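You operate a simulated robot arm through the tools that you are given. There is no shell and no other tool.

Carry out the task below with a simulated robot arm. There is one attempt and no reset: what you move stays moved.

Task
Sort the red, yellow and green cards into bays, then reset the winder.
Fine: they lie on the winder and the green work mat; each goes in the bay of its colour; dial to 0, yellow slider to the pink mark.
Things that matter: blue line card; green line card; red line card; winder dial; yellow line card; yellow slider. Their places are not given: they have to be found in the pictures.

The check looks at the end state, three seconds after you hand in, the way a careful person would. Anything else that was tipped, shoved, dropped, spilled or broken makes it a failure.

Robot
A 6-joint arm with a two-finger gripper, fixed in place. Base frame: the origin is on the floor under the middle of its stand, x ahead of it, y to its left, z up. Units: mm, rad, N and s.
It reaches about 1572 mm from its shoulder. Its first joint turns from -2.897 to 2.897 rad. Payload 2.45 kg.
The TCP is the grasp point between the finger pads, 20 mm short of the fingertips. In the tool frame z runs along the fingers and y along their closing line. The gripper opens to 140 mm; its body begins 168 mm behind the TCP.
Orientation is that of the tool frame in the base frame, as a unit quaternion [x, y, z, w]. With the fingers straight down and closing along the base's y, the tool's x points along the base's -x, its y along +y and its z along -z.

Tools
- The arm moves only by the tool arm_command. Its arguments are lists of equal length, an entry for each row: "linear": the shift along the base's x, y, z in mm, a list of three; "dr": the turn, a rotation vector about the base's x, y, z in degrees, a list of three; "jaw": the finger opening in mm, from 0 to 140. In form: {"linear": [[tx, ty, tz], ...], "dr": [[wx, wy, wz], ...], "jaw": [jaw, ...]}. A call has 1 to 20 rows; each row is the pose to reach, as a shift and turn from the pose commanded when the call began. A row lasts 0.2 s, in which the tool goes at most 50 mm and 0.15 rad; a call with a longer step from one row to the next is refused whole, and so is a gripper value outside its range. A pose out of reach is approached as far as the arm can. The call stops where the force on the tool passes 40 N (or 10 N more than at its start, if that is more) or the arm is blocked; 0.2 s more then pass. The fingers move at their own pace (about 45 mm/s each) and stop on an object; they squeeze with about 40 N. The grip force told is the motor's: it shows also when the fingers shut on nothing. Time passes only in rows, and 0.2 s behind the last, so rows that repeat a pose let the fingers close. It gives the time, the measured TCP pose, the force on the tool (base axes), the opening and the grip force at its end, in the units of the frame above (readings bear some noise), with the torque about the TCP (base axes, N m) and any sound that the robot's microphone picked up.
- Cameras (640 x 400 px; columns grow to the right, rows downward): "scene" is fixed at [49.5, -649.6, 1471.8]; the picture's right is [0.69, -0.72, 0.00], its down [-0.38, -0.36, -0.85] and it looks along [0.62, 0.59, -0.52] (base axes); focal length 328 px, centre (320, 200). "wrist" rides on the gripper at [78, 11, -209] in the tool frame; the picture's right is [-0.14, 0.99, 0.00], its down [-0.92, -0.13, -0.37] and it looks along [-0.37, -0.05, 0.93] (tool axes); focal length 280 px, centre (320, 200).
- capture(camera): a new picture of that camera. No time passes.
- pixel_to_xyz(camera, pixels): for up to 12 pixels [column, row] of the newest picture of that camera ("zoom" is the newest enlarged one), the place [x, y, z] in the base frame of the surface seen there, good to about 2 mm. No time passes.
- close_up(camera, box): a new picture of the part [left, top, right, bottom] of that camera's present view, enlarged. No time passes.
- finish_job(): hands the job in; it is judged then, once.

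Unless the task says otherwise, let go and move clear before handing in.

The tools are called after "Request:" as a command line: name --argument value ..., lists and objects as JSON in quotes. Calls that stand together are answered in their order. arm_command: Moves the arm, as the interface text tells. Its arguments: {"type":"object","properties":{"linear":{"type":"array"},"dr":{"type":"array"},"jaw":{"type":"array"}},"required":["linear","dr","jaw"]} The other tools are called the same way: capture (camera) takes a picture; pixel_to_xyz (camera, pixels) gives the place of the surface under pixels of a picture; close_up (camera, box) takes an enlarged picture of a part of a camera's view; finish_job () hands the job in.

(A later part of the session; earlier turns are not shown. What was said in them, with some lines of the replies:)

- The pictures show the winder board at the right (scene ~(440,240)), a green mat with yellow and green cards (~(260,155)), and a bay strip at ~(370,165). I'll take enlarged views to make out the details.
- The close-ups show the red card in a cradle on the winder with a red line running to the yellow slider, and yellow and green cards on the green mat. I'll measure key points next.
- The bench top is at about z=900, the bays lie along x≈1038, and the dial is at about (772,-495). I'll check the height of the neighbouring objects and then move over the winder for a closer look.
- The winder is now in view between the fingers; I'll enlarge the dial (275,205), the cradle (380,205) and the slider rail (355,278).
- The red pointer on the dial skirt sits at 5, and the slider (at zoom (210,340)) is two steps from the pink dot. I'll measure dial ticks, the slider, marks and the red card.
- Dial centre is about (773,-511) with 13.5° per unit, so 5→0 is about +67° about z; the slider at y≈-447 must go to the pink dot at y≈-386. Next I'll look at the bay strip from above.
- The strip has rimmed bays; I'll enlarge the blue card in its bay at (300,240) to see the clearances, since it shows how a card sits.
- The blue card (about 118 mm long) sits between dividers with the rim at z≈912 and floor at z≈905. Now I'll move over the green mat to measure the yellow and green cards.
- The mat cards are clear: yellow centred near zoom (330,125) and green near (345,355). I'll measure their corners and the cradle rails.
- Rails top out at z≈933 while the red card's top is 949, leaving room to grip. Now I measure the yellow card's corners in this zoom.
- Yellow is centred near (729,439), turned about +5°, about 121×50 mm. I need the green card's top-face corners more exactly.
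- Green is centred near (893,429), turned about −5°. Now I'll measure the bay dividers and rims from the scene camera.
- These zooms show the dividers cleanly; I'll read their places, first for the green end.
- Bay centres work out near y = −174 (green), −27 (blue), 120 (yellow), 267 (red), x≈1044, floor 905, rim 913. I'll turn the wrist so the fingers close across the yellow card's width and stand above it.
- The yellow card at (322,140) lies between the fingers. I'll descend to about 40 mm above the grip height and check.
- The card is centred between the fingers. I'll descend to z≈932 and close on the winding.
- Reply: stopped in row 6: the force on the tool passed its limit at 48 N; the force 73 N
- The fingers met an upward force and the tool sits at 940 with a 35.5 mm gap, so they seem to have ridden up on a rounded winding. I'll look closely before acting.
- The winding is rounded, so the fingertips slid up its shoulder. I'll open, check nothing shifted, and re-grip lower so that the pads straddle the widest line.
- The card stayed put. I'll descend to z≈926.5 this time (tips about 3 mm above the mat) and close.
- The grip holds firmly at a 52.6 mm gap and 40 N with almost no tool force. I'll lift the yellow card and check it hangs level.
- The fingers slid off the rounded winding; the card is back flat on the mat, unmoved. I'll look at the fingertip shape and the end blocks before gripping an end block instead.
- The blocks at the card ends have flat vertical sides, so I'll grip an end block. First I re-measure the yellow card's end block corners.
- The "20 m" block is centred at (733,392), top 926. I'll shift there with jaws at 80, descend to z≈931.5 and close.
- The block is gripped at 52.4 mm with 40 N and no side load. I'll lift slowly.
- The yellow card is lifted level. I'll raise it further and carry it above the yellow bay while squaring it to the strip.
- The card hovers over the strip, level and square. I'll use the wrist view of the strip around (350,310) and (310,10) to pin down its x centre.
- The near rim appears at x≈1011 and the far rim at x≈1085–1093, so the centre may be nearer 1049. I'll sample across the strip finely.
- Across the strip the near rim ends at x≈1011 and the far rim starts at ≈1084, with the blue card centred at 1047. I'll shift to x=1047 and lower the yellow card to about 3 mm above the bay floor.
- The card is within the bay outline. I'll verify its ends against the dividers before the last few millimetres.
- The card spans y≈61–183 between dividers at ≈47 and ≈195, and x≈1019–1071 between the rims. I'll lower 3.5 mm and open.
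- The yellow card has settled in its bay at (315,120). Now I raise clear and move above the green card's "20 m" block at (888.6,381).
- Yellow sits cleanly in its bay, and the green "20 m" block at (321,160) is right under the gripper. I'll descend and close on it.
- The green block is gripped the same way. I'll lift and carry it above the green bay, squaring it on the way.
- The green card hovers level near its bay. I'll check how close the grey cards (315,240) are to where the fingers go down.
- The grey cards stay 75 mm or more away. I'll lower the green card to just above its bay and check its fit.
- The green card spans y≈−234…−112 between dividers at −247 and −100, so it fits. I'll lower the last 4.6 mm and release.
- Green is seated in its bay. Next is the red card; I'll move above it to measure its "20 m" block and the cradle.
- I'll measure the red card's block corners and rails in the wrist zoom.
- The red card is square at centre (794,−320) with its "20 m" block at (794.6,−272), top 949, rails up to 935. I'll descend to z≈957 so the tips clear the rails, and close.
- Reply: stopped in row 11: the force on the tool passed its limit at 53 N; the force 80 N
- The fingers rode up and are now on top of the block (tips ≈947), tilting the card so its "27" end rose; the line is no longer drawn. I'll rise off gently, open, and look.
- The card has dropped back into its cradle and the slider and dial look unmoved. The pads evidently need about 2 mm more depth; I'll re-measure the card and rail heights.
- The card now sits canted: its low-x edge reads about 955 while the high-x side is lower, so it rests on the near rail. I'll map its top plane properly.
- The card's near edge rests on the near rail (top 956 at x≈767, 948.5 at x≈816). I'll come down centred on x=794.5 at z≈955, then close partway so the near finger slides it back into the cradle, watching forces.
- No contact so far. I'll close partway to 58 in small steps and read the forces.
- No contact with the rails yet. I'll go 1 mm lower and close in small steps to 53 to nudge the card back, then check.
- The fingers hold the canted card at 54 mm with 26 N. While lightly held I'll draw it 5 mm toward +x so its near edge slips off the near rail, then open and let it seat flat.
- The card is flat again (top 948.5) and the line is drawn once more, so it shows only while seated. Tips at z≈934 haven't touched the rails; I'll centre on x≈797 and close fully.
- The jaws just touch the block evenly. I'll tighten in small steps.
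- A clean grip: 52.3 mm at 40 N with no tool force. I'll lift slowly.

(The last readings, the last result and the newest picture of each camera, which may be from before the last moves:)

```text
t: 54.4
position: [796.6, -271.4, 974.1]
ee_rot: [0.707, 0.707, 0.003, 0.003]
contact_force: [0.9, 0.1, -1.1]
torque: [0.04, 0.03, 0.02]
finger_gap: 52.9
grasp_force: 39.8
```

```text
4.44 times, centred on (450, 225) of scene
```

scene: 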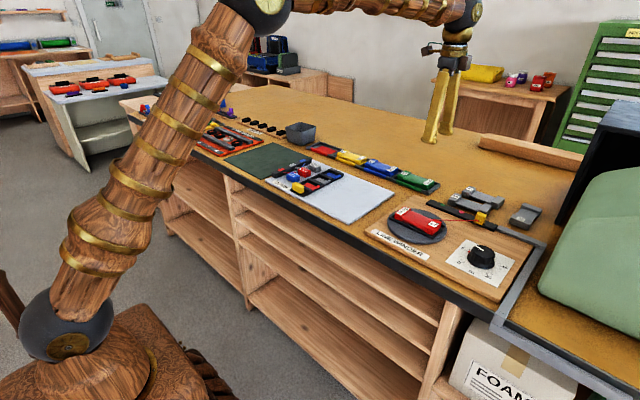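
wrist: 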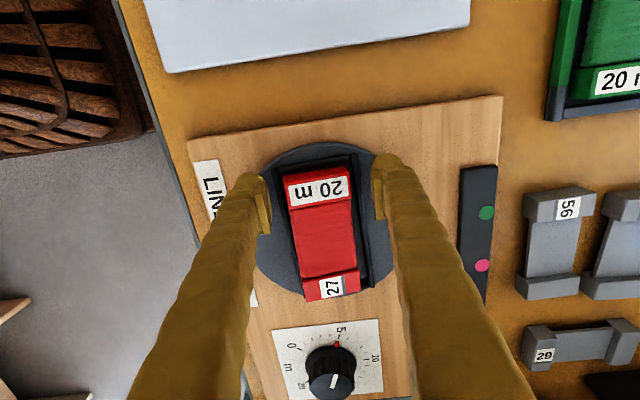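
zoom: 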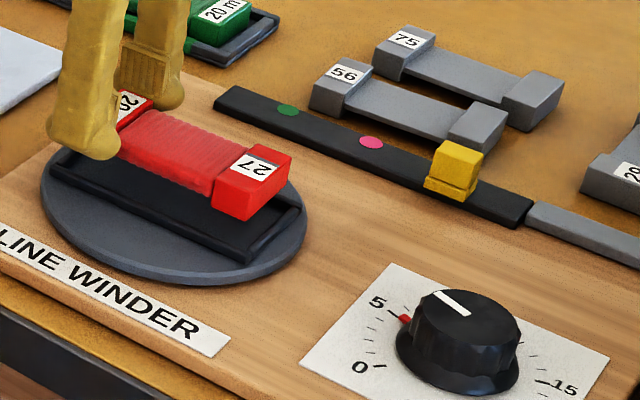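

The red card is up and level, and the slider and dial are unchanged. Before carrying, I'll check how close the grey bin is to the red bay's far end.

Request:
arm_command --linear '[[0, 0, 30], [0, 0, 70], [0, 0, 80]]' --dr '[[0, 0, 0], [0, 0, 0], [0, 0, 0]]' --jaw '[46, 46, 46]'

Request:
close_up --camera "scene" --box '[275, 110, 355, 165]'

Request:
pixel_to_xyz --camera "scene" --pixels '[[287, 128], [300, 122], [314, 126], [302, 134], [300, 145], [314, 140], [288, 140], [302, 143]]'

```text
t: 55.2
position: [796.7, -270.8, 1055.1]
ee_rot: [0.708, 0.707, 0.003, 0.003]
contact_force: [0.5, -0.8, -0.7]
torque: [0.03, 0.0, -0.03]
finger_gap: 52.7
grasp_force: 39.6
```

```text
7.27 times, centred on (315, 138) of scene
```

zoom: 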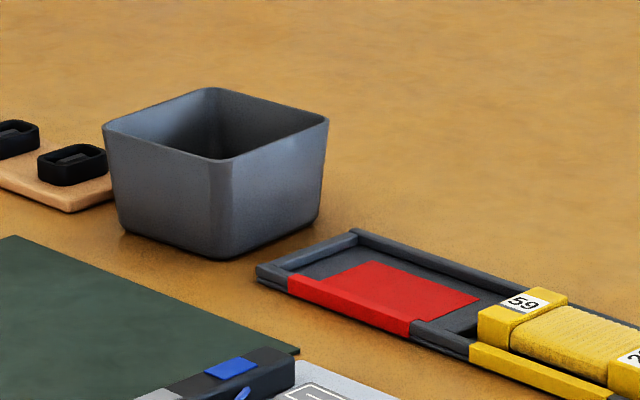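

```text
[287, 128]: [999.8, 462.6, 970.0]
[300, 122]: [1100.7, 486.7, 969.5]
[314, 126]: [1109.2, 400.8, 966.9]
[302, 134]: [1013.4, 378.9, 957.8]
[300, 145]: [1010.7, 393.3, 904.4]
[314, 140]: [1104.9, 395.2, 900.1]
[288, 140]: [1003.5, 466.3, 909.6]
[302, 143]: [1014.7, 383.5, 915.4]
```

The bin's near wall is at y≈378, about 45 mm beyond where the fingers will be. I'll carry the red card to above the red bay.

Request:
arm_command --linear '[[18, 42, 0], [36, 84, 0], [54, 126, 0], [72, 168, 0], [90, 210, 0], [108, 252, 0], [126, 294, 0], [144, 336, 0], [162, 378, 0], [180, 420, 0], [198, 462, 0], [216, 504, 0], [234, 546, 0], [246, 575, 0], [250, 585, 0], [250, 585, 0]]' --dr '[[0, 0, 0], [0, 0, 0], [0, 0, 0], [0, 0, 0], [0, 0, 0], [0, 0, 0], [0, 0, 0], [0, 0, 0], [0, 0, 0], [0, 0, 0], [0, 0, 0], [0, 0, 0], [0, 0, 0], [0, 0, 0], [0, 0, 0], [0, 0, 0]]' --jaw '[46, 46, 46, 46, 46, 46, 46, 46, 46, 46, 46, 46, 46, 46, 46, 46]'

Request:
capture --camera "wrist"

Request:
close_up --camera "scene" --box '[270, 90, 400, 190]'

```text
t: 58.6
position: [1047.9, 313.4, 1054.6]
ee_rot: [0.708, 0.706, 0.002, 0.003]
contact_force: [-0.5, 0.1, -1.6]
torque: [0.05, -0.01, -0.01]
finger_gap: 52.5
grasp_force: 40.1
```

```text
taken
```

wrist: 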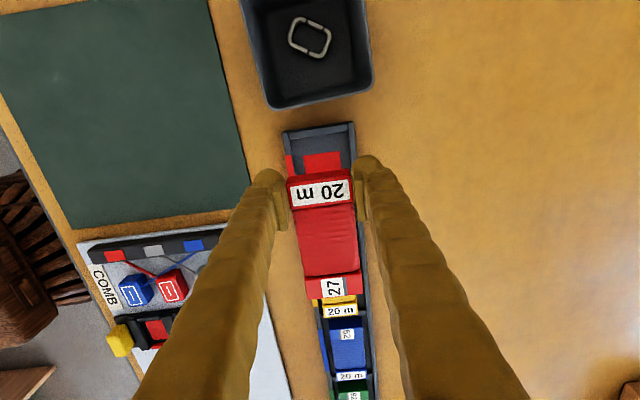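

```text
4.00 times, centred on (335, 140) of scene
```

zoom: 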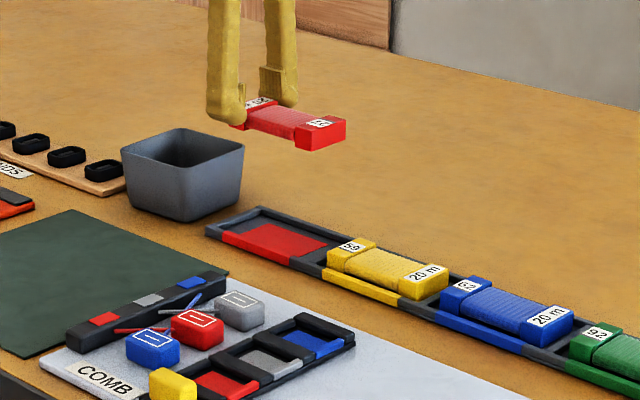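

The card is level above the red bay, with the bin clear at the top of the view. I'll lower to about 4 mm above the release height and check the fit.

Request:
arm_command --linear '[[-0.5, 0.5, -40], [-0.5, 0.5, -80], [-0.5, 0.5, -105], [-0.5, 0.5, -114.5], [-0.5, 0.5, -114.5]]' --dr '[[0, 0, 0], [0, 0, 0], [0, 0, 0], [0, 0, 0], [0, 0, 0]]' --jaw '[46, 46, 46, 46, 46]'

Request:
capture --camera "wrist"

Request:
close_up --camera "wrist" --box '[230, 90, 400, 330]'

Request:
pixel_to_xyz --camera "wrist" --pixels '[[292, 180], [350, 176], [320, 172], [310, 296], [355, 290], [335, 300], [320, 145], [335, 310], [333, 285], [320, 188], [300, 290], [362, 285]]'

```text
t: 59.8
position: [1047.5, 313.7, 939.0]
ee_rot: [0.708, 0.706, 0.002, 0.003]
contact_force: [-0.3, -0.3, -0.1]
torque: [0.03, -0.03, 0.02]
finger_gap: 52.8
grasp_force: 39.7
```

```text
taken
```

wrist: 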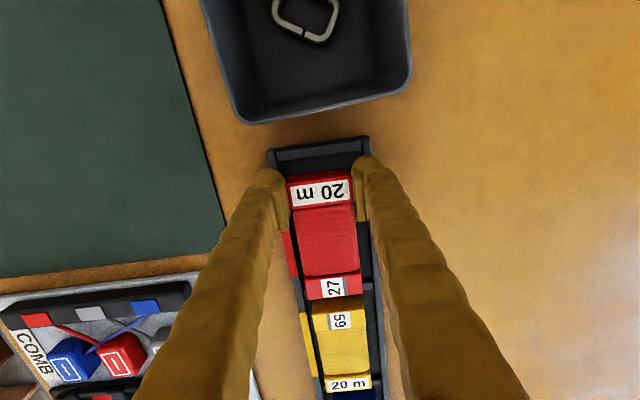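

```text
1.67 times, centred on (315, 210) of wrist
```

zoom: 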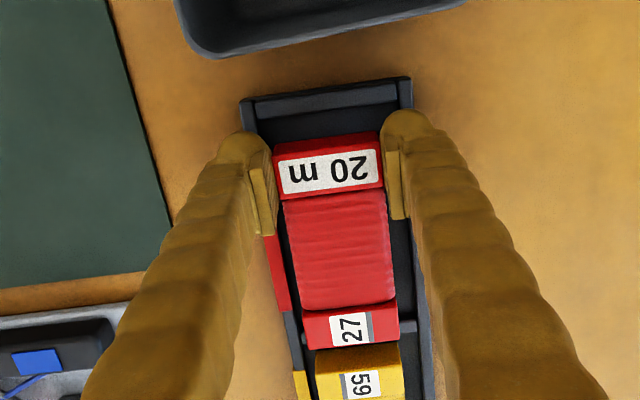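

```text
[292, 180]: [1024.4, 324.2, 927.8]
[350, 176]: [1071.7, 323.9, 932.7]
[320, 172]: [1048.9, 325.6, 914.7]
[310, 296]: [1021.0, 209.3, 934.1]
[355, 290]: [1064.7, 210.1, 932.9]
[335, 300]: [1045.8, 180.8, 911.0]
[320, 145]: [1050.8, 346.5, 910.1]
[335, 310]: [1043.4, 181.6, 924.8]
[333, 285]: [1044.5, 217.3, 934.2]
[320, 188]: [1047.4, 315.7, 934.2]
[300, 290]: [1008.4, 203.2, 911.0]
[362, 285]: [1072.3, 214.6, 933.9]
```

The card spans y≈206–326 between the divider (≈200) and the end wall (≈337), with x centred. I'll shift +2 mm in y, lower 3.3 mm and release.

Request:
arm_command --linear '[[0, 2, -1], [0, 2, -3.3], [0, 2, -3.3], [0, 2, -3.3], [0, 2, -3.3], [0, 2, -3.3], [0, 2, -3.3]]' --dr '[[0, 0, 0], [0, 0, 0], [0, 0, 0], [0, 0, 0], [0, 0, 0], [0, 0, 0], [0, 0, 0]]' --jaw '[46, 46, 54, 62, 72, 80, 80]'

Request:
arm_command --linear '[[0, 0, 30], [0, 0, 75], [0, 0, 120], [-20, -20, 150], [-40, -55, 170], [-40, -55, 170]]' --dr '[[0, 0, 0], [0, 0, 0], [0, 0, 0], [0, 0, 0], [0, 0, 0], [0, 0, 0]]' --jaw '[80, 80, 80, 80, 80, 80]'

Request:
capture --camera "wrist"

Request:
close_up --camera "scene" --box '[290, 125, 450, 215]'

```text
t: 61.4
position: [1046.7, 317.1, 935.9]
ee_rot: [0.707, 0.707, 0.002, 0.002]
contact_force: [0.3, -0.6, -0.9]
torque: [0.01, 0.02, -0.01]
finger_gap: 80.0
grasp_force: 0.0
```

```text
t: 62.8
position: [1006.1, 262.3, 1105.6]
ee_rot: [0.708, 0.706, 0.003, 0.003]
contact_force: [-0.1, 1.1, 0.0]
torque: [0.03, 0.0, 0.0]
finger_gap: 79.9
grasp_force: 0.2
```

```text
taken
```

wrist: 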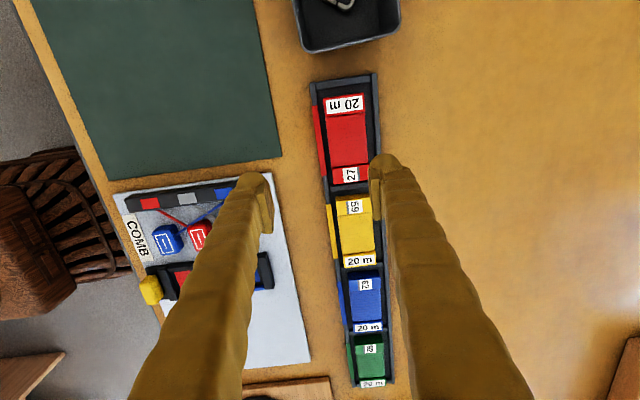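

```text
4.00 times, centred on (370, 170) of scene
```

zoom: 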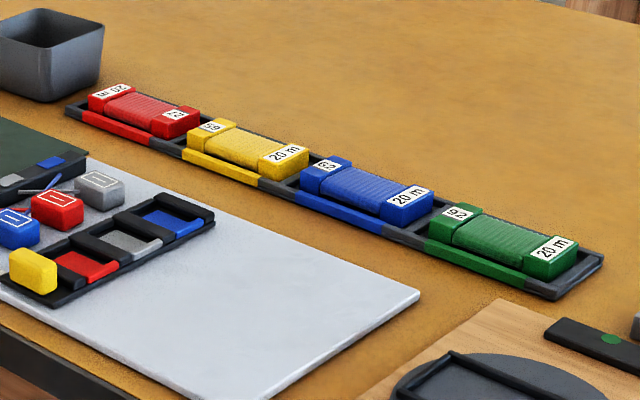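

All four cards now sit in their own bays. Next is the dial: I'll travel above it at about (773,−511), keeping the present wrist angle so there is room to turn +67°.

Request:
arm_command --linear '[[-13, -45, 0], [-26, -90, 0], [-39, -135, 0], [-52, -180, 0], [-65, -225, 0], [-78, -270, 0], [-92, -315, 0], [-106, -360, 0], [-119, -405, 0], [-132, -450, 0], [-145, -495, 0], [-159, -540, 0], [-172, -585, 0], [-186, -630, 0], [-200, -675, 0], [-214, -720, 0], [-227, -760, 0], [-233, -773, 0], [-233, -773, 0]]' --dr '[[0, 0, 0], [0, 0, 0], [0, 0, 0], [0, 0, 0], [0, 0, 0], [0, 0, 0], [0, 0, 0], [0, 0, 0], [0, 0, 0], [0, 0, 0], [0, 0, 0], [0, 0, 0], [0, 0, 0], [0, 0, 0], [0, 0, 0], [0, 0, 0], [0, 0, 0], [0, 0, 0], [0, 0, 0]]' --jaw '[80, 80, 80, 80, 80, 80, 80, 80, 80, 80, 80, 80, 80, 80, 80, 80, 80, 80, 80]'

Request:
capture --camera "wrist"

Request:
close_up --camera "wrist" --box '[260, 110, 380, 230]'

Request:
capture --camera "scene"

```text
t: 66.8
position: [772.4, -510.8, 1104.8]
ee_rot: [0.708, 0.707, 0.003, 0.002]
contact_force: [-0.1, -0.4, -0.5]
torque: [0.0, -0.02, 0.02]
finger_gap: 80.0
grasp_force: 0.2
```

```text
taken
```

wrist: 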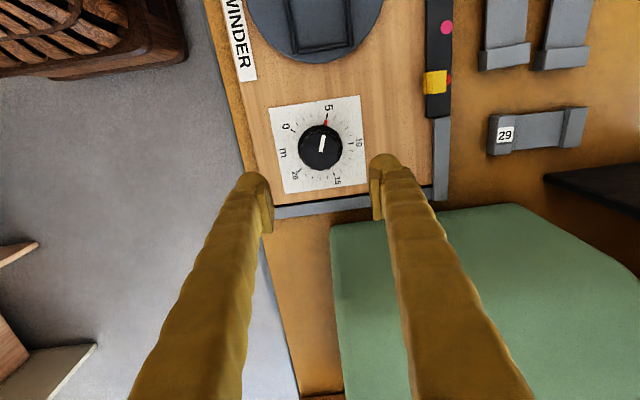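

```text
3.33 times, centred on (320, 170) of wrist
```

zoom: 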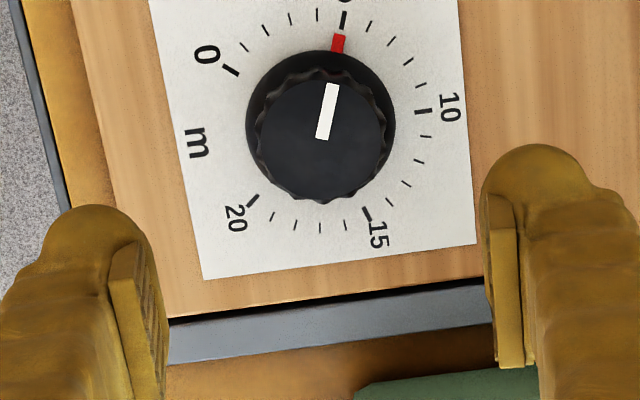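

```text
taken
```

scene: 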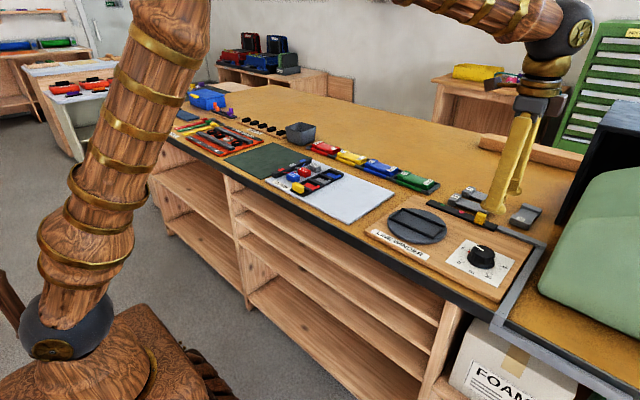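

I'll measure the knob: ticks, red pointer, top edge and skirt.

Request:
pixel_to_xyz --camera "zoom" --pixels '[[231, 71], [344, 18], [423, 110], [367, 215], [252, 201], [338, 42], [322, 138], [332, 86], [262, 140], [382, 130], [321, 195], [325, 75]]'

Request:
close_up --camera "scene" --box '[450, 235, 520, 285]'

Request:
pixel_to_xyz --camera "zoom" --pixels '[[190, 140], [280, 110], [375, 150], [280, 190], [200, 180], [260, 215], [180, 200], [270, 240], [330, 190], [250, 160], [360, 190], [160, 130]]'

```text
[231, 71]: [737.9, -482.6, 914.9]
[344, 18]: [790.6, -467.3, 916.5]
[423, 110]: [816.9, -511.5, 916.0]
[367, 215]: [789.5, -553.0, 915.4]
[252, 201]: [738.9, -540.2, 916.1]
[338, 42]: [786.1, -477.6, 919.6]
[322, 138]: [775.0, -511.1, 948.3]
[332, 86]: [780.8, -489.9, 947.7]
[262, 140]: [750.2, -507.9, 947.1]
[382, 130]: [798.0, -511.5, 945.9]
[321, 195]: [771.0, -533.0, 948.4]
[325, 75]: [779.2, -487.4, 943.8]
```

```text
8.00 times, centred on (485, 260) of scene
```

zoom: 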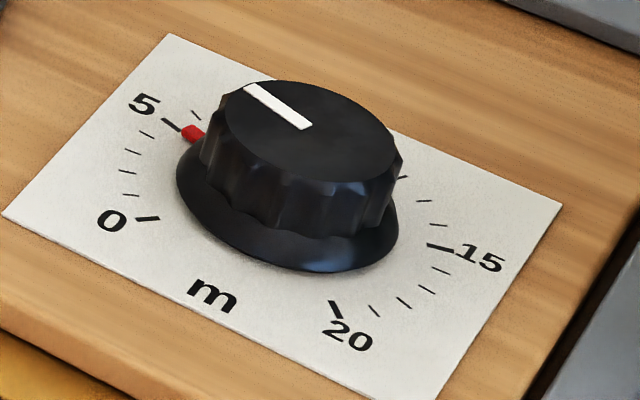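

```text
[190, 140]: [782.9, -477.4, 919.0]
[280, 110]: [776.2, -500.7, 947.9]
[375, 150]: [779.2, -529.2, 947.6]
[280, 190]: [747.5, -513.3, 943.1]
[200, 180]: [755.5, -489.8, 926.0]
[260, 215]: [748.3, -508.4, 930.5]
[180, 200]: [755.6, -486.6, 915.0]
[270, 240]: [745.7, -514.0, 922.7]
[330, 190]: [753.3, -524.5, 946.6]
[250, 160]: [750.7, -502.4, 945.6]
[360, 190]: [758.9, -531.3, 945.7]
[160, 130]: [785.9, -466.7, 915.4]
```

The dial's axis is about (773.5,−510.7), knob radius ≈24, top 948, skirt ≈925; pointer at ≈69° versus the 0 tick at ≈138°. I'll descend to z≈947 with jaws at 80.

Request:
arm_command --linear '[[1.1, 0, -40], [1.1, 0, -85], [1.1, 0, -125], [1.1, 0, -148], [1.1, 0, -157.8], [1.1, 0, -157.8]]' --dr '[[0, 0, 0], [0, 0, 0], [0, 0, 0], [0, 0, 0], [0, 0, 0], [0, 0, 0]]' --jaw '[80, 80, 80, 80, 80, 80]'

Request:
close_up --camera "wrist" --box '[230, 110, 410, 280]'

Request:
close_up --camera "scene" --box '[440, 215, 530, 285]'

```text
t: 68.2
position: [774.2, -511.6, 948.2]
ee_rot: [0.708, 0.706, 0.002, 0.002]
contact_force: [0.5, 0.0, 0.9]
torque: [0.0, -0.02, 0.0]
finger_gap: 79.8
grasp_force: 0.1
```

```text
2.35 times, centred on (320, 195) of wrist
```

zoom: 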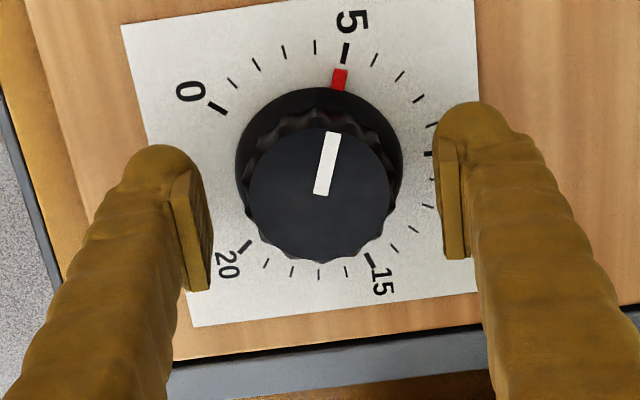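

```text
5.71 times, centred on (485, 250) of scene
```

zoom: 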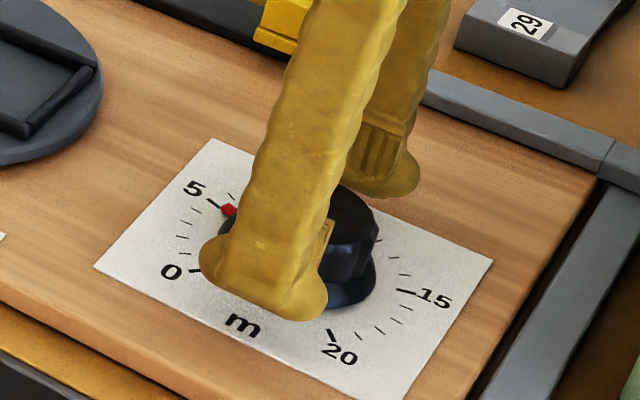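

The knob is centred between the fingers. I'll close gently onto it.

Request:
arm_command --linear '[[-0.5, 0.5, -1.5], [-0.5, 0.5, -1.5], [-0.5, 0.5, -1.5], [-0.5, 0.5, -1.5], [-0.5, 0.5, -1.5], [-0.5, 0.5, -1.5], [-0.5, 0.5, -1.5]]' --dr '[[0, 0, 0], [0, 0, 0], [0, 0, 0], [0, 0, 0], [0, 0, 0], [0, 0, 0], [0, 0, 0]]' --jaw '[70, 60, 54, 50, 47, 45, 44]'

Request:
close_up --camera "wrist" --box '[230, 110, 410, 280]'

```text
t: 69.8
position: [774.9, -510.3, 947.1]
ee_rot: [0.708, 0.706, 0.003, 0.003]
contact_force: [6.9, -0.1, -1.3]
torque: [-0.03, -0.03, -0.01]
finger_gap: 50.5
grasp_force: 45.3
```

```text
2.35 times, centred on (320, 195) of wrist
```

zoom: 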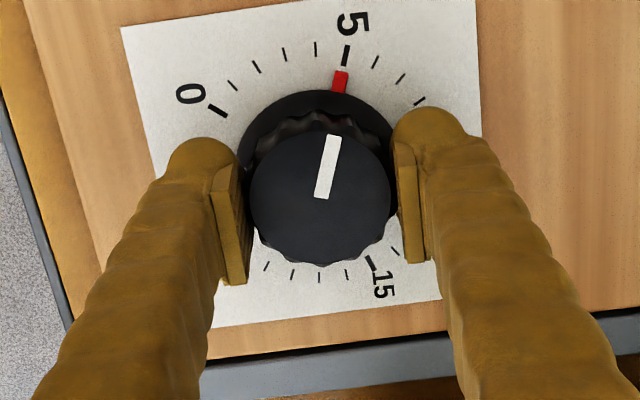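

The knob is held at 50.5 mm with a small +x side force, so I'll ease +1 mm in x and turn +67.5° about z.

Request:
arm_command --linear '[[1.2, 0, 0], [1.2, 0, 0], [1.2, 0, 0], [1.2, 0, 0], [1.2, 0, 0], [1.2, 0, 0], [1.2, 0, 0], [1.2, 0, 0], [1.2, 0, 0], [1.2, 0, 0], [1.2, 0, 0]]' --dr '[[0, 0, 0], [0, 0, 7.5], [0, 0, 15], [0, 0, 22.5], [0, 0, 30], [0, 0, 37.5], [0, 0, 45], [0, 0, 52.5], [0, 0, 60], [0, 0, 67.5], [0, 0, 67.5]]' --jaw '[44, 44, 44, 44, 44, 44, 44, 44, 44, 44, 44]'

Request:
close_up --camera "wrist" --box '[220, 100, 420, 280]'

Request:
close_up --camera "scene" --box '[440, 215, 530, 285]'

```text
t: 72.2
position: [776.8, -511.3, 947.8]
ee_rot: [0.195, 0.981, 0.004, 0.0]
contact_force: [-22.2, 17.4, -11.1]
torque: [0.19, 0.3, -0.04]
finger_gap: 50.7
grasp_force: 45.0
```

```text
2.22 times, centred on (320, 190) of wrist
```

zoom: 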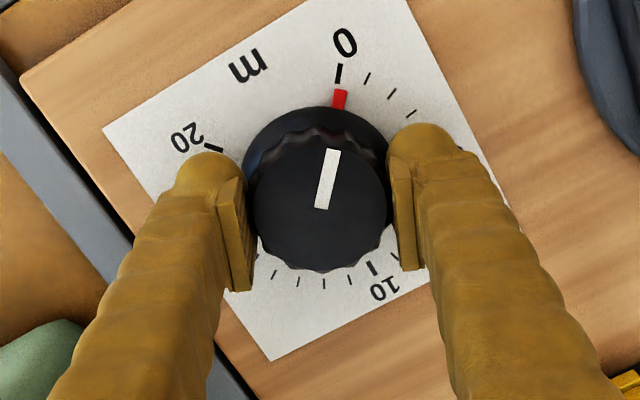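

```text
5.71 times, centred on (485, 250) of scene
```

zoom: 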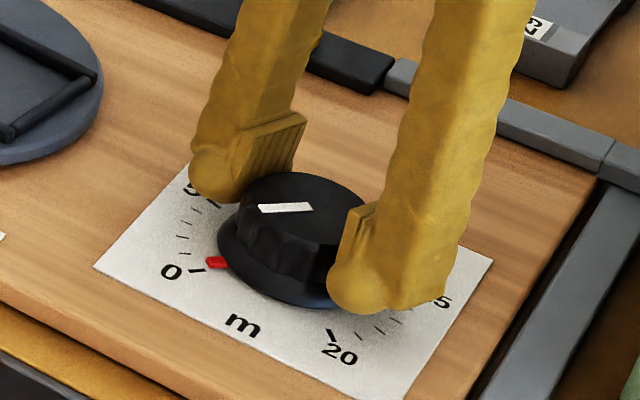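

The pointer is almost at 0 but there's a side load from slight eccentricity. I'll relieve it by shifting back and measure the pointer against the tick.

Request:
arm_command --linear '[[-1.5, 0.8, 0], [-1.5, 0.8, 0], [-1.5, 0.8, 0]]' --dr '[[0, 0, 0], [0, 0, 0], [0, 0, 0]]' --jaw '[44, 44, 44]'

Request:
close_up --camera "wrist" --box '[290, 120, 350, 170]'

Request:
close_up --camera "scene" --box '[462, 240, 502, 270]'

```text
t: 73.0
position: [775.8, -510.4, 946.9]
ee_rot: [0.196, 0.981, 0.003, 0.001]
contact_force: [19.2, 1.8, -23.8]
torque: [-0.12, -0.37, 0.0]
finger_gap: 50.6
grasp_force: 45.3
```

```text
8.00 times, centred on (320, 145) of wrist
```

zoom: 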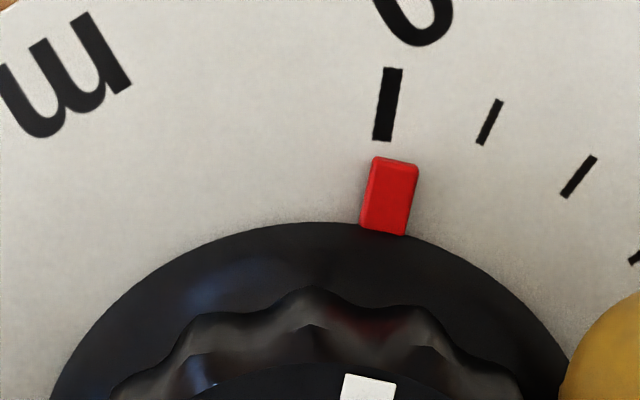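

```text
13.33 times, centred on (482, 255) of scene
```

zoom: 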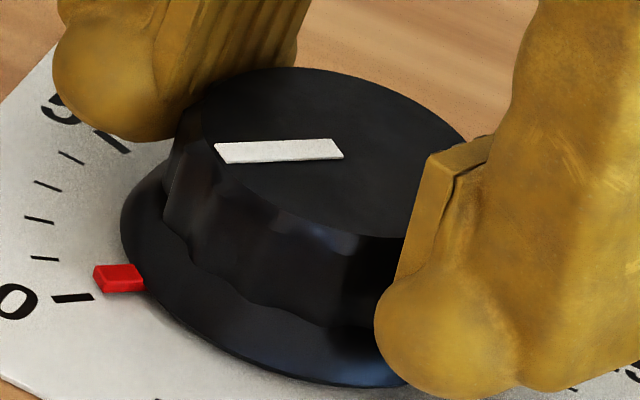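

The red pointer is about 2–2.5° short of the 0 tick (red at zoom (389,195), tick at (388,105) leaning). I'll centre the tool (+0.7 mm x) and turn another 2.4°.

Request:
arm_command --linear '[[0.7, 0, 0.3], [0.7, 0, 0.3], [0.7, 0, 0.3], [0.7, 0, 0.3]]' --dr '[[0, 0, 0], [0, 0, 1.4], [0, 0, 2.4], [0, 0, 2.4]]' --jaw '[44, 44, 44, 44]'

Request:
close_up --camera "wrist" --box '[290, 120, 350, 170]'

Request:
close_up --camera "scene" --box '[462, 240, 502, 270]'

```text
t: 74.0
position: [774.4, -510.7, 947.2]
ee_rot: [0.176, 0.984, 0.004, 0.001]
contact_force: [18.7, -4.9, -22.8]
torque: [-0.14, -0.18, 0.01]
finger_gap: 50.8
grasp_force: 45.2
```

```text
8.00 times, centred on (320, 145) of wrist
```

zoom: 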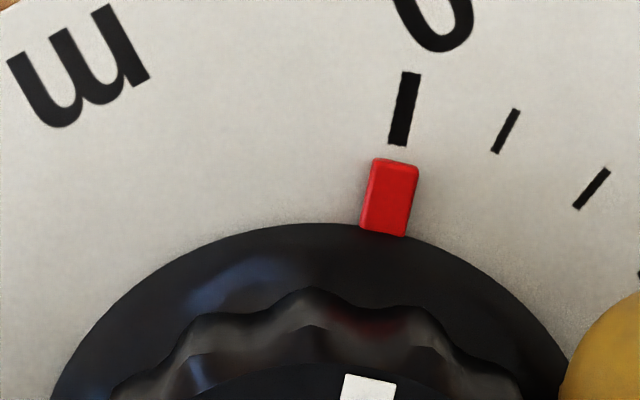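

```text
13.33 times, centred on (482, 255) of scene
```

zoom: 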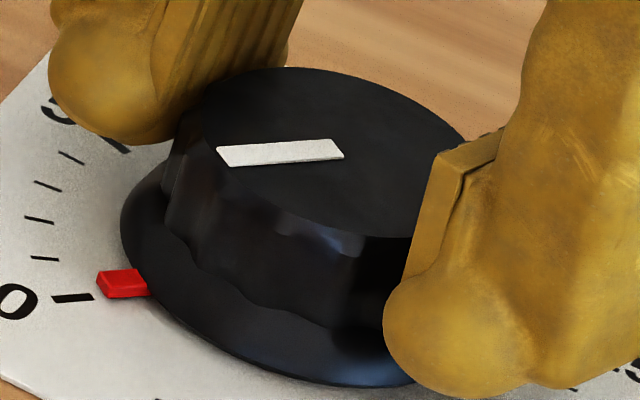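

The pointer now lines up with the 0 tick (tick axis extends to x≈387, red centre at 389). I'll open the jaws slowly and check it stays.

Request:
arm_command --linear '[[0, 0, 0], [0, 0, 0], [0, 0, 0], [0, 0, 0], [0, 0, 0], [0, 0, 0], [0, 0, 40], [0, 0, 80], [0, 0, 80]]' --dr '[[0, 0, 0], [0, 0, 0], [0, 0, 0], [0, 0, 0], [0, 0, 0], [0, 0, 0], [0, 0, 0], [0, 0, 0], [0, 0, 0]]' --jaw '[48, 52, 56, 64, 74, 80, 80, 80, 80]'

Request:
capture --camera "wrist"

Request:
close_up --camera "wrist" --box '[260, 90, 380, 230]'

Request:
close_up --camera "scene" --box '[450, 235, 520, 285]'

```text
t: 76.0
position: [776.3, -511.3, 1028.5]
ee_rot: [0.175, 0.985, 0.003, 0.001]
contact_force: [0.8, -0.5, 0.7]
torque: [0.01, 0.02, 0.01]
finger_gap: 80.0
grasp_force: 0.0
```

```text
taken
```

wrist: 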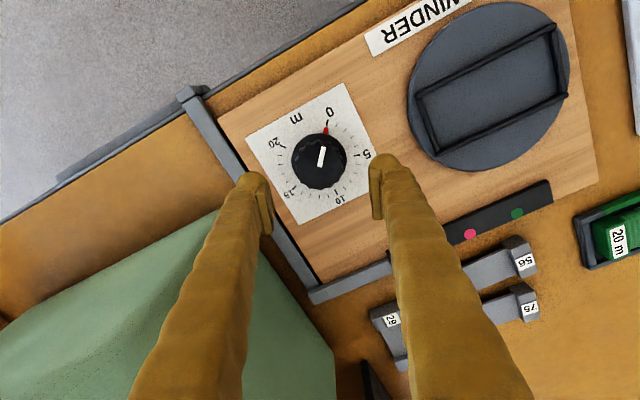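

```text
2.86 times, centred on (320, 160) of wrist
```

zoom: 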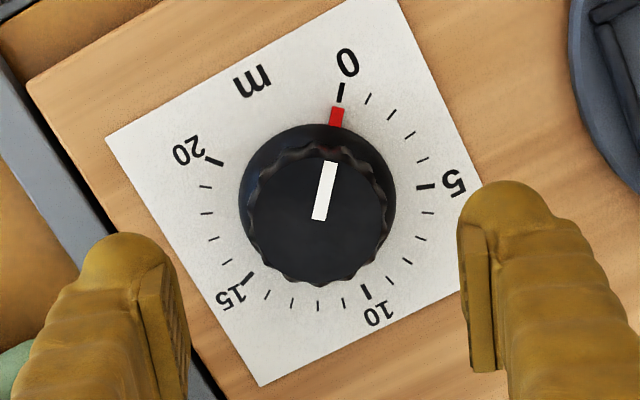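

```text
8.00 times, centred on (485, 260) of scene
```

zoom: 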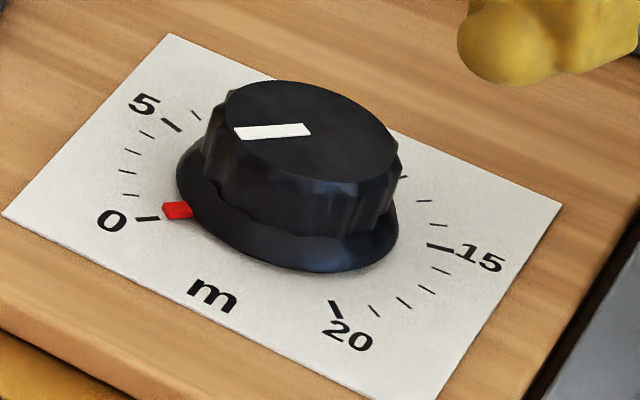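

The dial reads 0. Now the slider: I'll square the wrist (+20.2°) so the fingers close along y, and move above it.

Request:
arm_command --linear '[[35, 15, 10], [70, 30, 20], [105, 45, 20], [135, 58, 20], [150, 64, 20], [150, 64, 20]]' --dr '[[0, 0, 5], [0, 0, 10], [0, 0, 15], [0, 0, 20.2], [0, 0, 20.2], [0, 0, 20.2]]' --jaw '[80, 80, 80, 80, 80, 80]'

Request:
capture --camera "wrist"

Request:
close_up --camera "wrist" --box '[260, 100, 420, 230]'

Request:
pixel_to_xyz --camera "wrist" --pixels '[[320, 160], [310, 160], [330, 160], [320, 150], [320, 170], [380, 150], [300, 165]]'

```text
t: 77.4
position: [923.6, -445.9, 1048.4]
ee_rot: [-0.001, 1.0, 0.004, 0.0]
contact_force: [-0.3, 0.6, 0.4]
torque: [-0.01, -0.02, -0.02]
finger_gap: 79.9
grasp_force: 0.1
```

```text
taken
```

wrist: 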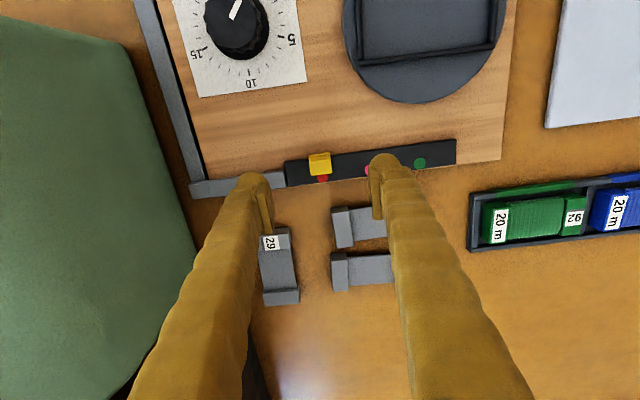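

```text
3.08 times, centred on (340, 165) of wrist
```

zoom: 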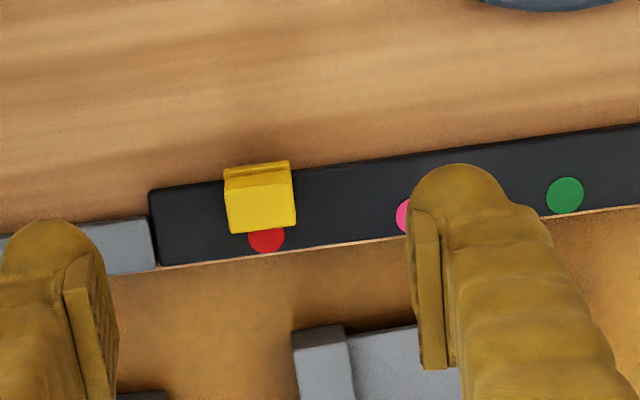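

```text
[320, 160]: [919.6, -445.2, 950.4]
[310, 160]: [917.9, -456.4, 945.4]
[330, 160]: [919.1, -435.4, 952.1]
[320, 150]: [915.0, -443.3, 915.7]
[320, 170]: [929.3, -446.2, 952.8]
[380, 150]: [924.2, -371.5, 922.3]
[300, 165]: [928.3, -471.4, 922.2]
```

The slider sits exactly at the red mark; the pink mark is about 61 mm in +y. I'll measure slider edges and marks in the zoom.

Request:
pixel_to_xyz --camera "zoom" --pixels '[[233, 210], [292, 205], [235, 228], [293, 223], [262, 215], [266, 246], [400, 215], [565, 195], [260, 170], [228, 175], [288, 170], [160, 220]]'

Request:
close_up --camera "scene" --box '[440, 195, 510, 240]'

Request:
pixel_to_xyz --camera "scene" --pixels '[[461, 212], [462, 213], [460, 212], [442, 204], [483, 215], [478, 214], [488, 220], [484, 226]]'

```text
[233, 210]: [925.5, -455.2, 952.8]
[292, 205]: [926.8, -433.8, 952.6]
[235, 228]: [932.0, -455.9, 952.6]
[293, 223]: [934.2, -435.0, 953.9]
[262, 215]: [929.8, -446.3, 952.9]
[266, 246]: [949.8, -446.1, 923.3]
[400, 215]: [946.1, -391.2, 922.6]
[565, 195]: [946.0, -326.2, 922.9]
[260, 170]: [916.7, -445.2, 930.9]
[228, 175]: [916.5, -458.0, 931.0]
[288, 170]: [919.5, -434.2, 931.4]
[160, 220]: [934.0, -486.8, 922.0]
```

```text
8.89 times, centred on (475, 218) of scene
```

zoom: 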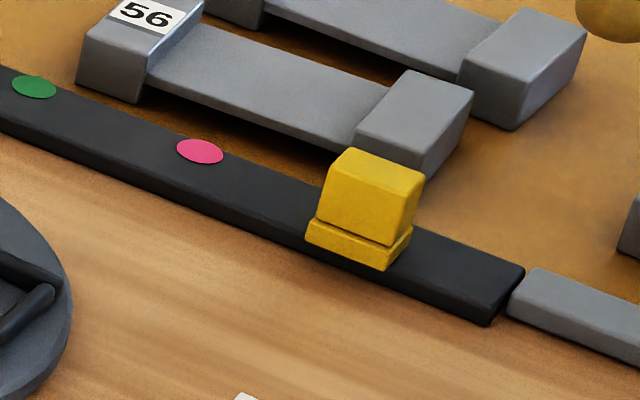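

```text
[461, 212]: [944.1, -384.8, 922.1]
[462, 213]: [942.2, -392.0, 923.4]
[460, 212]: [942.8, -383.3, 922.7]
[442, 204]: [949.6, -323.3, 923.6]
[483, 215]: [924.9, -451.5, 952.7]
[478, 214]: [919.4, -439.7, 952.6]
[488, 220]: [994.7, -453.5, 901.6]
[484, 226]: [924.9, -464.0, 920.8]
```

Slider block: y≈−456.5…−433, x≈921–936, top 953; marks are 60 mm apart (red −446, pink −386, green −326). I'll descend over the slider with jaws at 54 and grip the block above its flange.

Request:
arm_command --linear '[[2, 0.4, -15], [5, 0.4, -50], [5, 0.4, -80], [5, 0.4, -92], [5, 0.4, -96], [5, 0.4, -96]]' --dr '[[0, 0, 0], [0, 0, 0], [0, 0, 0], [0, 0, 0], [0, 0, 0], [0, 0, 0]]' --jaw '[70, 60, 54, 54, 54, 54]'

Request:
close_up --camera "wrist" --box '[240, 120, 400, 260]'

Request:
close_up --camera "scene" --box '[440, 185, 520, 240]'

```text
t: 78.8
position: [930.1, -446.7, 952.7]
ee_rot: [0.0, 1.0, 0.004, 0.0]
contact_force: [0.6, 0.3, -0.1]
torque: [-0.03, 0.01, -0.01]
finger_gap: 53.9
grasp_force: 0.0
```

```text
2.86 times, centred on (320, 190) of wrist
```

zoom: 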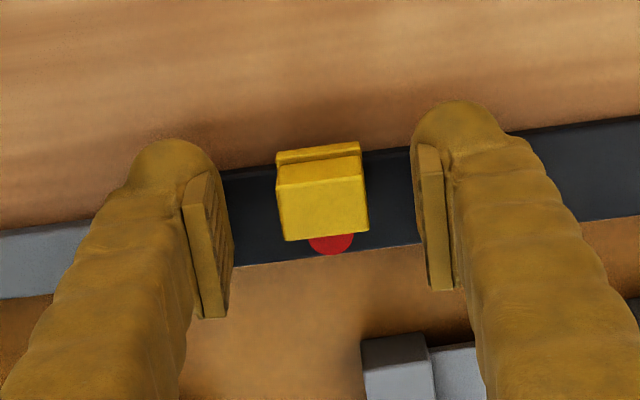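

```text
7.27 times, centred on (480, 212) of scene
```

zoom: 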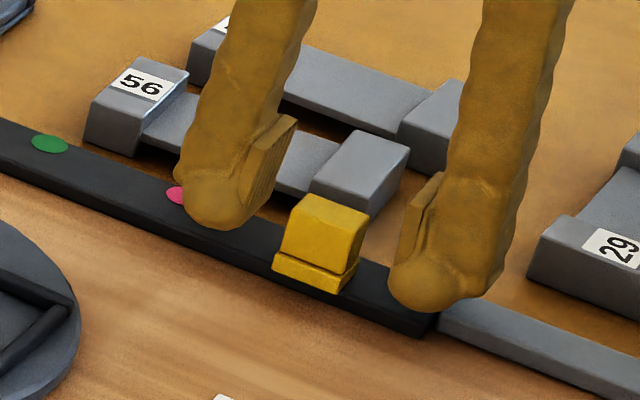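

The fingers straddle the slider cleanly. I'll check the grey card's nearest edge (zoom ~(330,185)) before sliding along the rail.

Request:
pixel_to_xyz --camera "zoom" --pixels '[[320, 185], [350, 205], [300, 180], [100, 115], [110, 135], [165, 120], [170, 195], [325, 225], [360, 160]]'

Request:
arm_command --linear '[[0, 0.5, 0], [0, 0.5, 0], [0, 0.5, 0], [0, 0.5, 0], [0, 0.5, 0]]' --dr '[[0, 0, 0], [0, 0, 0], [0, 0, 0], [0, 0, 0], [0, 0, 0]]' --jaw '[42, 32, 26, 22, 18]'

Request:
close_up --camera "wrist" --box '[240, 120, 400, 260]'

```text
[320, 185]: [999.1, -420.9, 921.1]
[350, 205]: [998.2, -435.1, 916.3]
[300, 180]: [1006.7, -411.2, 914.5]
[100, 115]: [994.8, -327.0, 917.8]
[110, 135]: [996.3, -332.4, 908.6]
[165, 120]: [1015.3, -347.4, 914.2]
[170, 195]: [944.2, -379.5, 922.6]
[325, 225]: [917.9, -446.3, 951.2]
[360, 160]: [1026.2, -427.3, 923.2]
```

```text
t: 80.0
position: [930.0, -445.7, 952.0]
ee_rot: [0.0, 1.0, 0.003, 0.001]
contact_force: [-1.3, 1.5, -0.1]
torque: [0.01, 0.01, -0.01]
finger_gap: 24.2
grasp_force: 37.5
```

```text
2.86 times, centred on (320, 190) of wrist
```

zoom: 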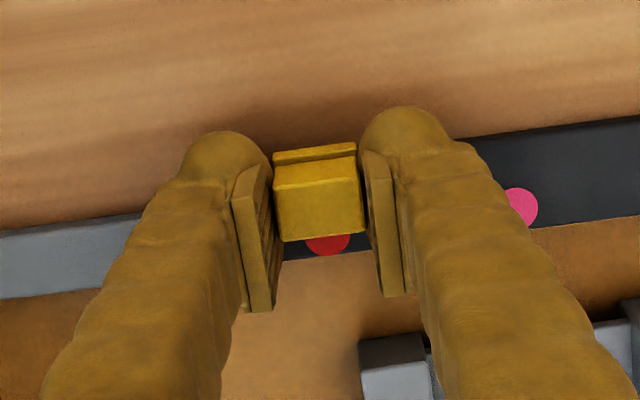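

The slider is held at 24.2 mm, and the pink dot at (521,208) is now visible; I'll measure it and the red one from this view.

Request:
pixel_to_xyz --camera "zoom" --pixels '[[521, 208], [515, 208], [530, 208], [521, 195], [521, 220], [327, 246], [318, 205], [285, 215], [358, 205]]'

```text
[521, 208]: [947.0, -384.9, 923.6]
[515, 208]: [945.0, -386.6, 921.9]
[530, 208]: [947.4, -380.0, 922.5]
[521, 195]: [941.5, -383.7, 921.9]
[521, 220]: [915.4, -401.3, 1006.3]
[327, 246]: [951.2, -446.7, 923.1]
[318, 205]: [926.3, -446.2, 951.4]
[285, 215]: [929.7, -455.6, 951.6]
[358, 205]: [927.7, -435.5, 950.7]
```

Pink is centred near y≈−386 and the slider at ≈−446, so I'll slide it +60 mm along the rail in small steps.

Request:
arm_command --linear '[[0, 3, 0], [0, 7, 0], [0, 11, 0], [0, 15, 0], [0, 19, 0], [0, 23, 0], [0, 27, 0], [0, 31, 0], [0, 35, 0], [0, 39, 0], [0, 43, 0], [0, 47, 0], [0, 51, 0], [0, 55, 0], [0, 58, 0], [0, 60, 0], [0, 60, 0]]' --dr '[[0, 0, 0], [0, 0, 0], [0, 0, 0], [0, 0, 0], [0, 0, 0], [0, 0, 0], [0, 0, 0], [0, 0, 0], [0, 0, 0], [0, 0, 0], [0, 0, 0], [0, 0, 0], [0, 0, 0], [0, 0, 0], [0, 0, 0], [0, 0, 0], [0, 0, 0]]' --jaw '[18, 18, 18, 18, 18, 18, 18, 18, 18, 18, 18, 18, 18, 18, 18, 18, 18]'

Request:
close_up --camera "wrist" --box '[240, 120, 400, 260]'

Request:
close_up --camera "scene" --box '[430, 185, 510, 240]'

```text
t: 83.6
position: [929.6, -385.9, 951.4]
ee_rot: [0.0, 1.0, 0.004, 0.0]
contact_force: [8.8, 0.2, -6.9]
torque: [-0.06, -0.09, 0.0]
finger_gap: 24.1
grasp_force: 44.8
```

```text
2.86 times, centred on (320, 190) of wrist
```

zoom: 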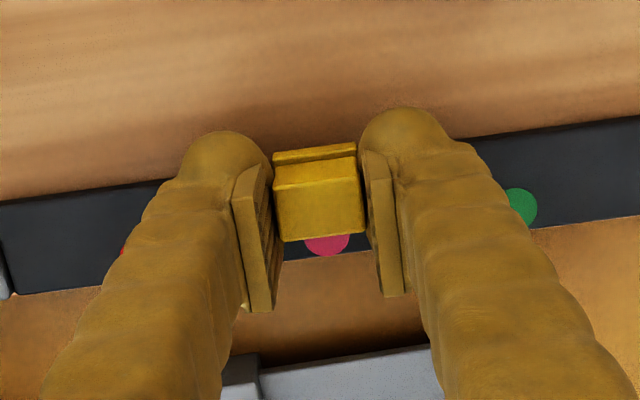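

```text
7.27 times, centred on (470, 212) of scene
```

zoom: 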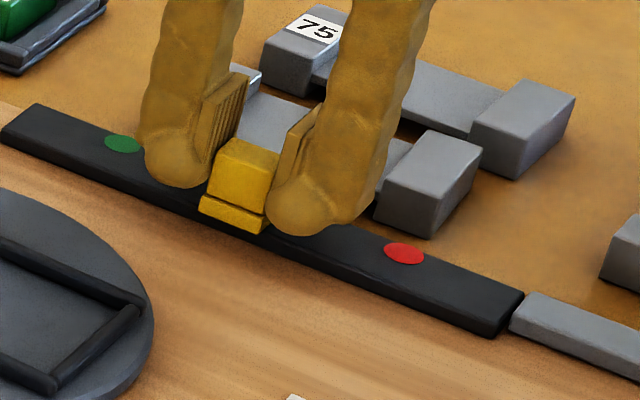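

The slider now sits to the pink dot exactly as it did to the red one. I'll open the jaws and rise clear.

Request:
arm_command --linear '[[0, 0, 0], [0, 0, 0], [0, 0, 0], [0, 0, 0], [0, 0, 30], [0, 0, 70], [-20, 0, 110], [-50, 0, 140], [-50, 0, 140]]' --dr '[[0, 0, 0], [0, 0, 0], [0, 0, 0], [0, 0, 0], [0, 0, 0], [0, 0, 0], [0, 0, 0], [0, 0, 0], [0, 0, 0]]' --jaw '[26, 36, 48, 54, 54, 54, 54, 60, 80]'

Request:
capture --camera "wrist"

Request:
close_up --camera "wrist" --box '[230, 60, 400, 240]'

Request:
close_up --camera "scene" --box '[390, 185, 530, 280]'

```text
t: 85.6
position: [881.4, -384.2, 1093.8]
ee_rot: [-0.001, 1.0, 0.005, 0.0]
contact_force: [-0.4, 0.5, -0.5]
torque: [-0.02, 0.03, 0.0]
finger_gap: 79.9
grasp_force: 0.0
```

```text
taken
```

wrist: 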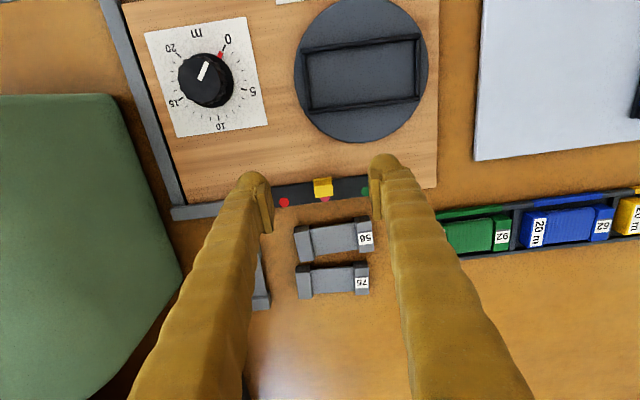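

```text
2.22 times, centred on (315, 150) of wrist
```

zoom: 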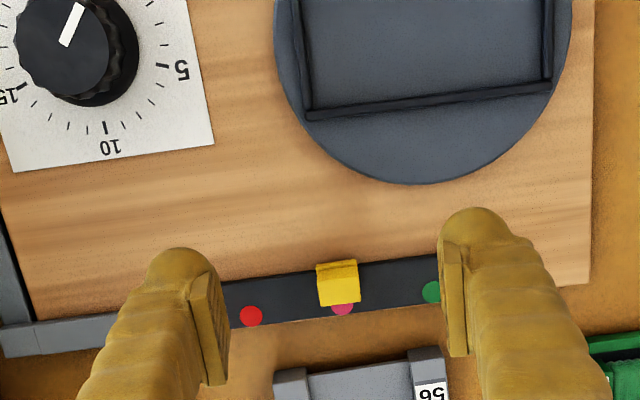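

```text
4.21 times, centred on (460, 232) of scene
```

zoom: 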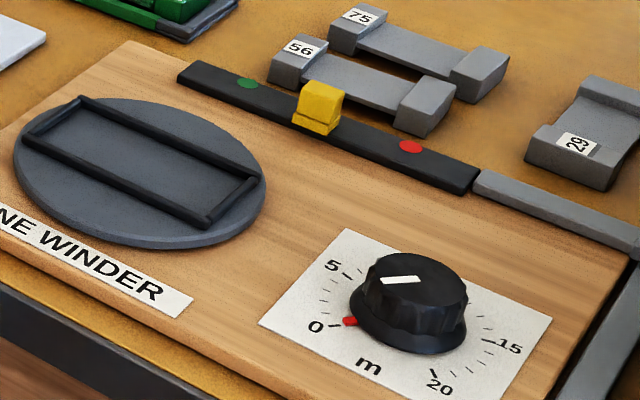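

Everything looks set; I'll verify the slider's y position against pink, and take a last full check of the bays.

Request:
close_up --camera "wrist" --box '[290, 165, 370, 215]'

Request:
pixel_to_xyz --camera "zoom" --pixels '[[200, 180], [330, 170], [205, 225], [335, 220], [270, 200], [285, 272], [620, 230], [265, 130]]'

Request:
close_up --camera "scene" --box '[290, 125, 450, 215]'

Request:
capture --camera "scene"

```text
8.00 times, centred on (330, 190) of wrist
```

zoom: 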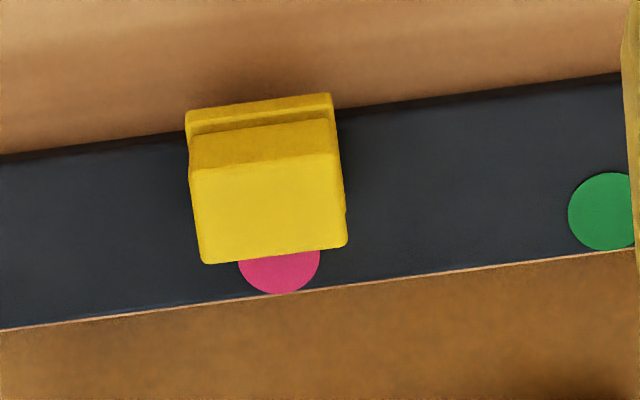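

```text
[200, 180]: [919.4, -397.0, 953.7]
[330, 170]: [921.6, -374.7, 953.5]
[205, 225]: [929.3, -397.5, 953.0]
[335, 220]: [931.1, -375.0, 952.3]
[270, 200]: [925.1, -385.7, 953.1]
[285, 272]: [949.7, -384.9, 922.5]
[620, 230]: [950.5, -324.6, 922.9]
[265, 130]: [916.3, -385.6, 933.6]
```

```text
4.00 times, centred on (370, 170) of scene
```

zoom: 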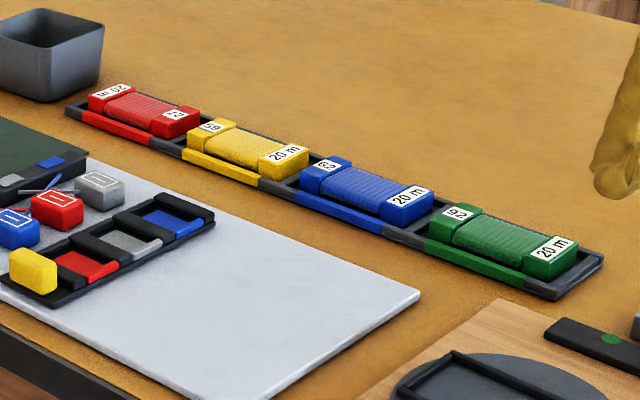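

```text
taken
```

scene: 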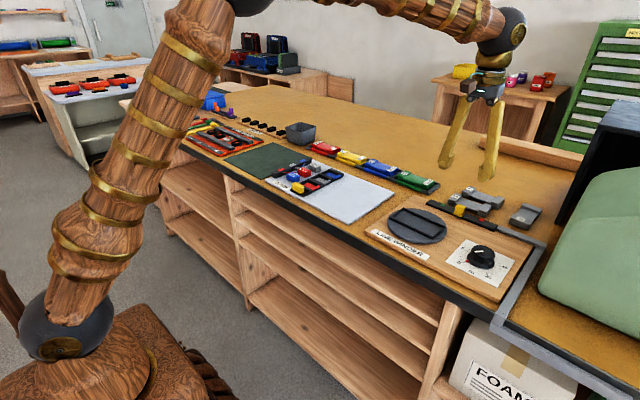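

The slider centre (y≈−386) matches the pink mark (≈−385.5). I'll do one last precise check of the dial pointer and of the card heights in the bays.

Request:
close_up --camera "wrist" --box '[165, 20, 265, 130]'

Request:
pixel_to_xyz --camera "scene" --pixels '[[317, 148], [334, 154], [342, 156], [361, 163], [372, 167], [392, 174], [405, 179], [427, 186], [326, 151], [351, 160]]'

```text
3.64 times, centred on (215, 75) of wrist
```

zoom: 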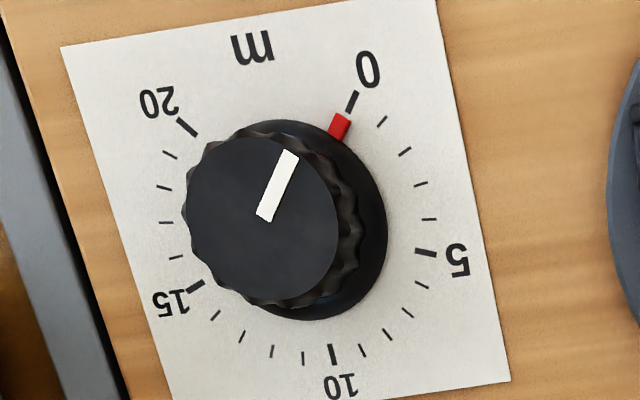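

```text
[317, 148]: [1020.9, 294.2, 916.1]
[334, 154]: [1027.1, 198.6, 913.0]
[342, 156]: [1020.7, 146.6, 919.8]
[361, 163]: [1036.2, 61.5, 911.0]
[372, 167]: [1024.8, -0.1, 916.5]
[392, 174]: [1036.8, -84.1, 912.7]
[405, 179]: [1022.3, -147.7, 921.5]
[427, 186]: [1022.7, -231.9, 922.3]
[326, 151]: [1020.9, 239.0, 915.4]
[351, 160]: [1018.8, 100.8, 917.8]
```

The red pointer lines up with the 0 tick, the slider is over the pink dot, and all four cards lie flat in their own bays. The gripper is empty and clear, so I'm handing the job in.

Request:
finish_job

```text
The job is handed in.
```

The red, yellow and green cards are each in the bay of their colour, the dial is at 0 and the yellow slider is on the pink mark. I handed the job in with the gripper empty and raised clear. No result of the check came back.

- **Cards:** All three look flat in their bays in the last pictures. The blue card was already in its bay and I left it there. The red card sits the other way round from the others, with its "20 m" end toward the bin.
- **Dial:** The red pointer lines up with the 0 tick, by my estimate to within about 1°.
- **Slider:** It is centred at y ≈ −386 mm, within about 1 mm of the pink mark.

**Slips along the way:**
- **Yellow card:** My first two grips, on the winding, slid off. I gripped an end block instead.
- **Red card:** My first grip slipped and tipped the card onto the winder's cradle rail. I drew it back flat before lifting it cleanly.
- **Red line:** It shows from the red card to the slider only while that card sits on the winder, so it is no longer visible.

I saw no sign that anything else was moved or damaged.
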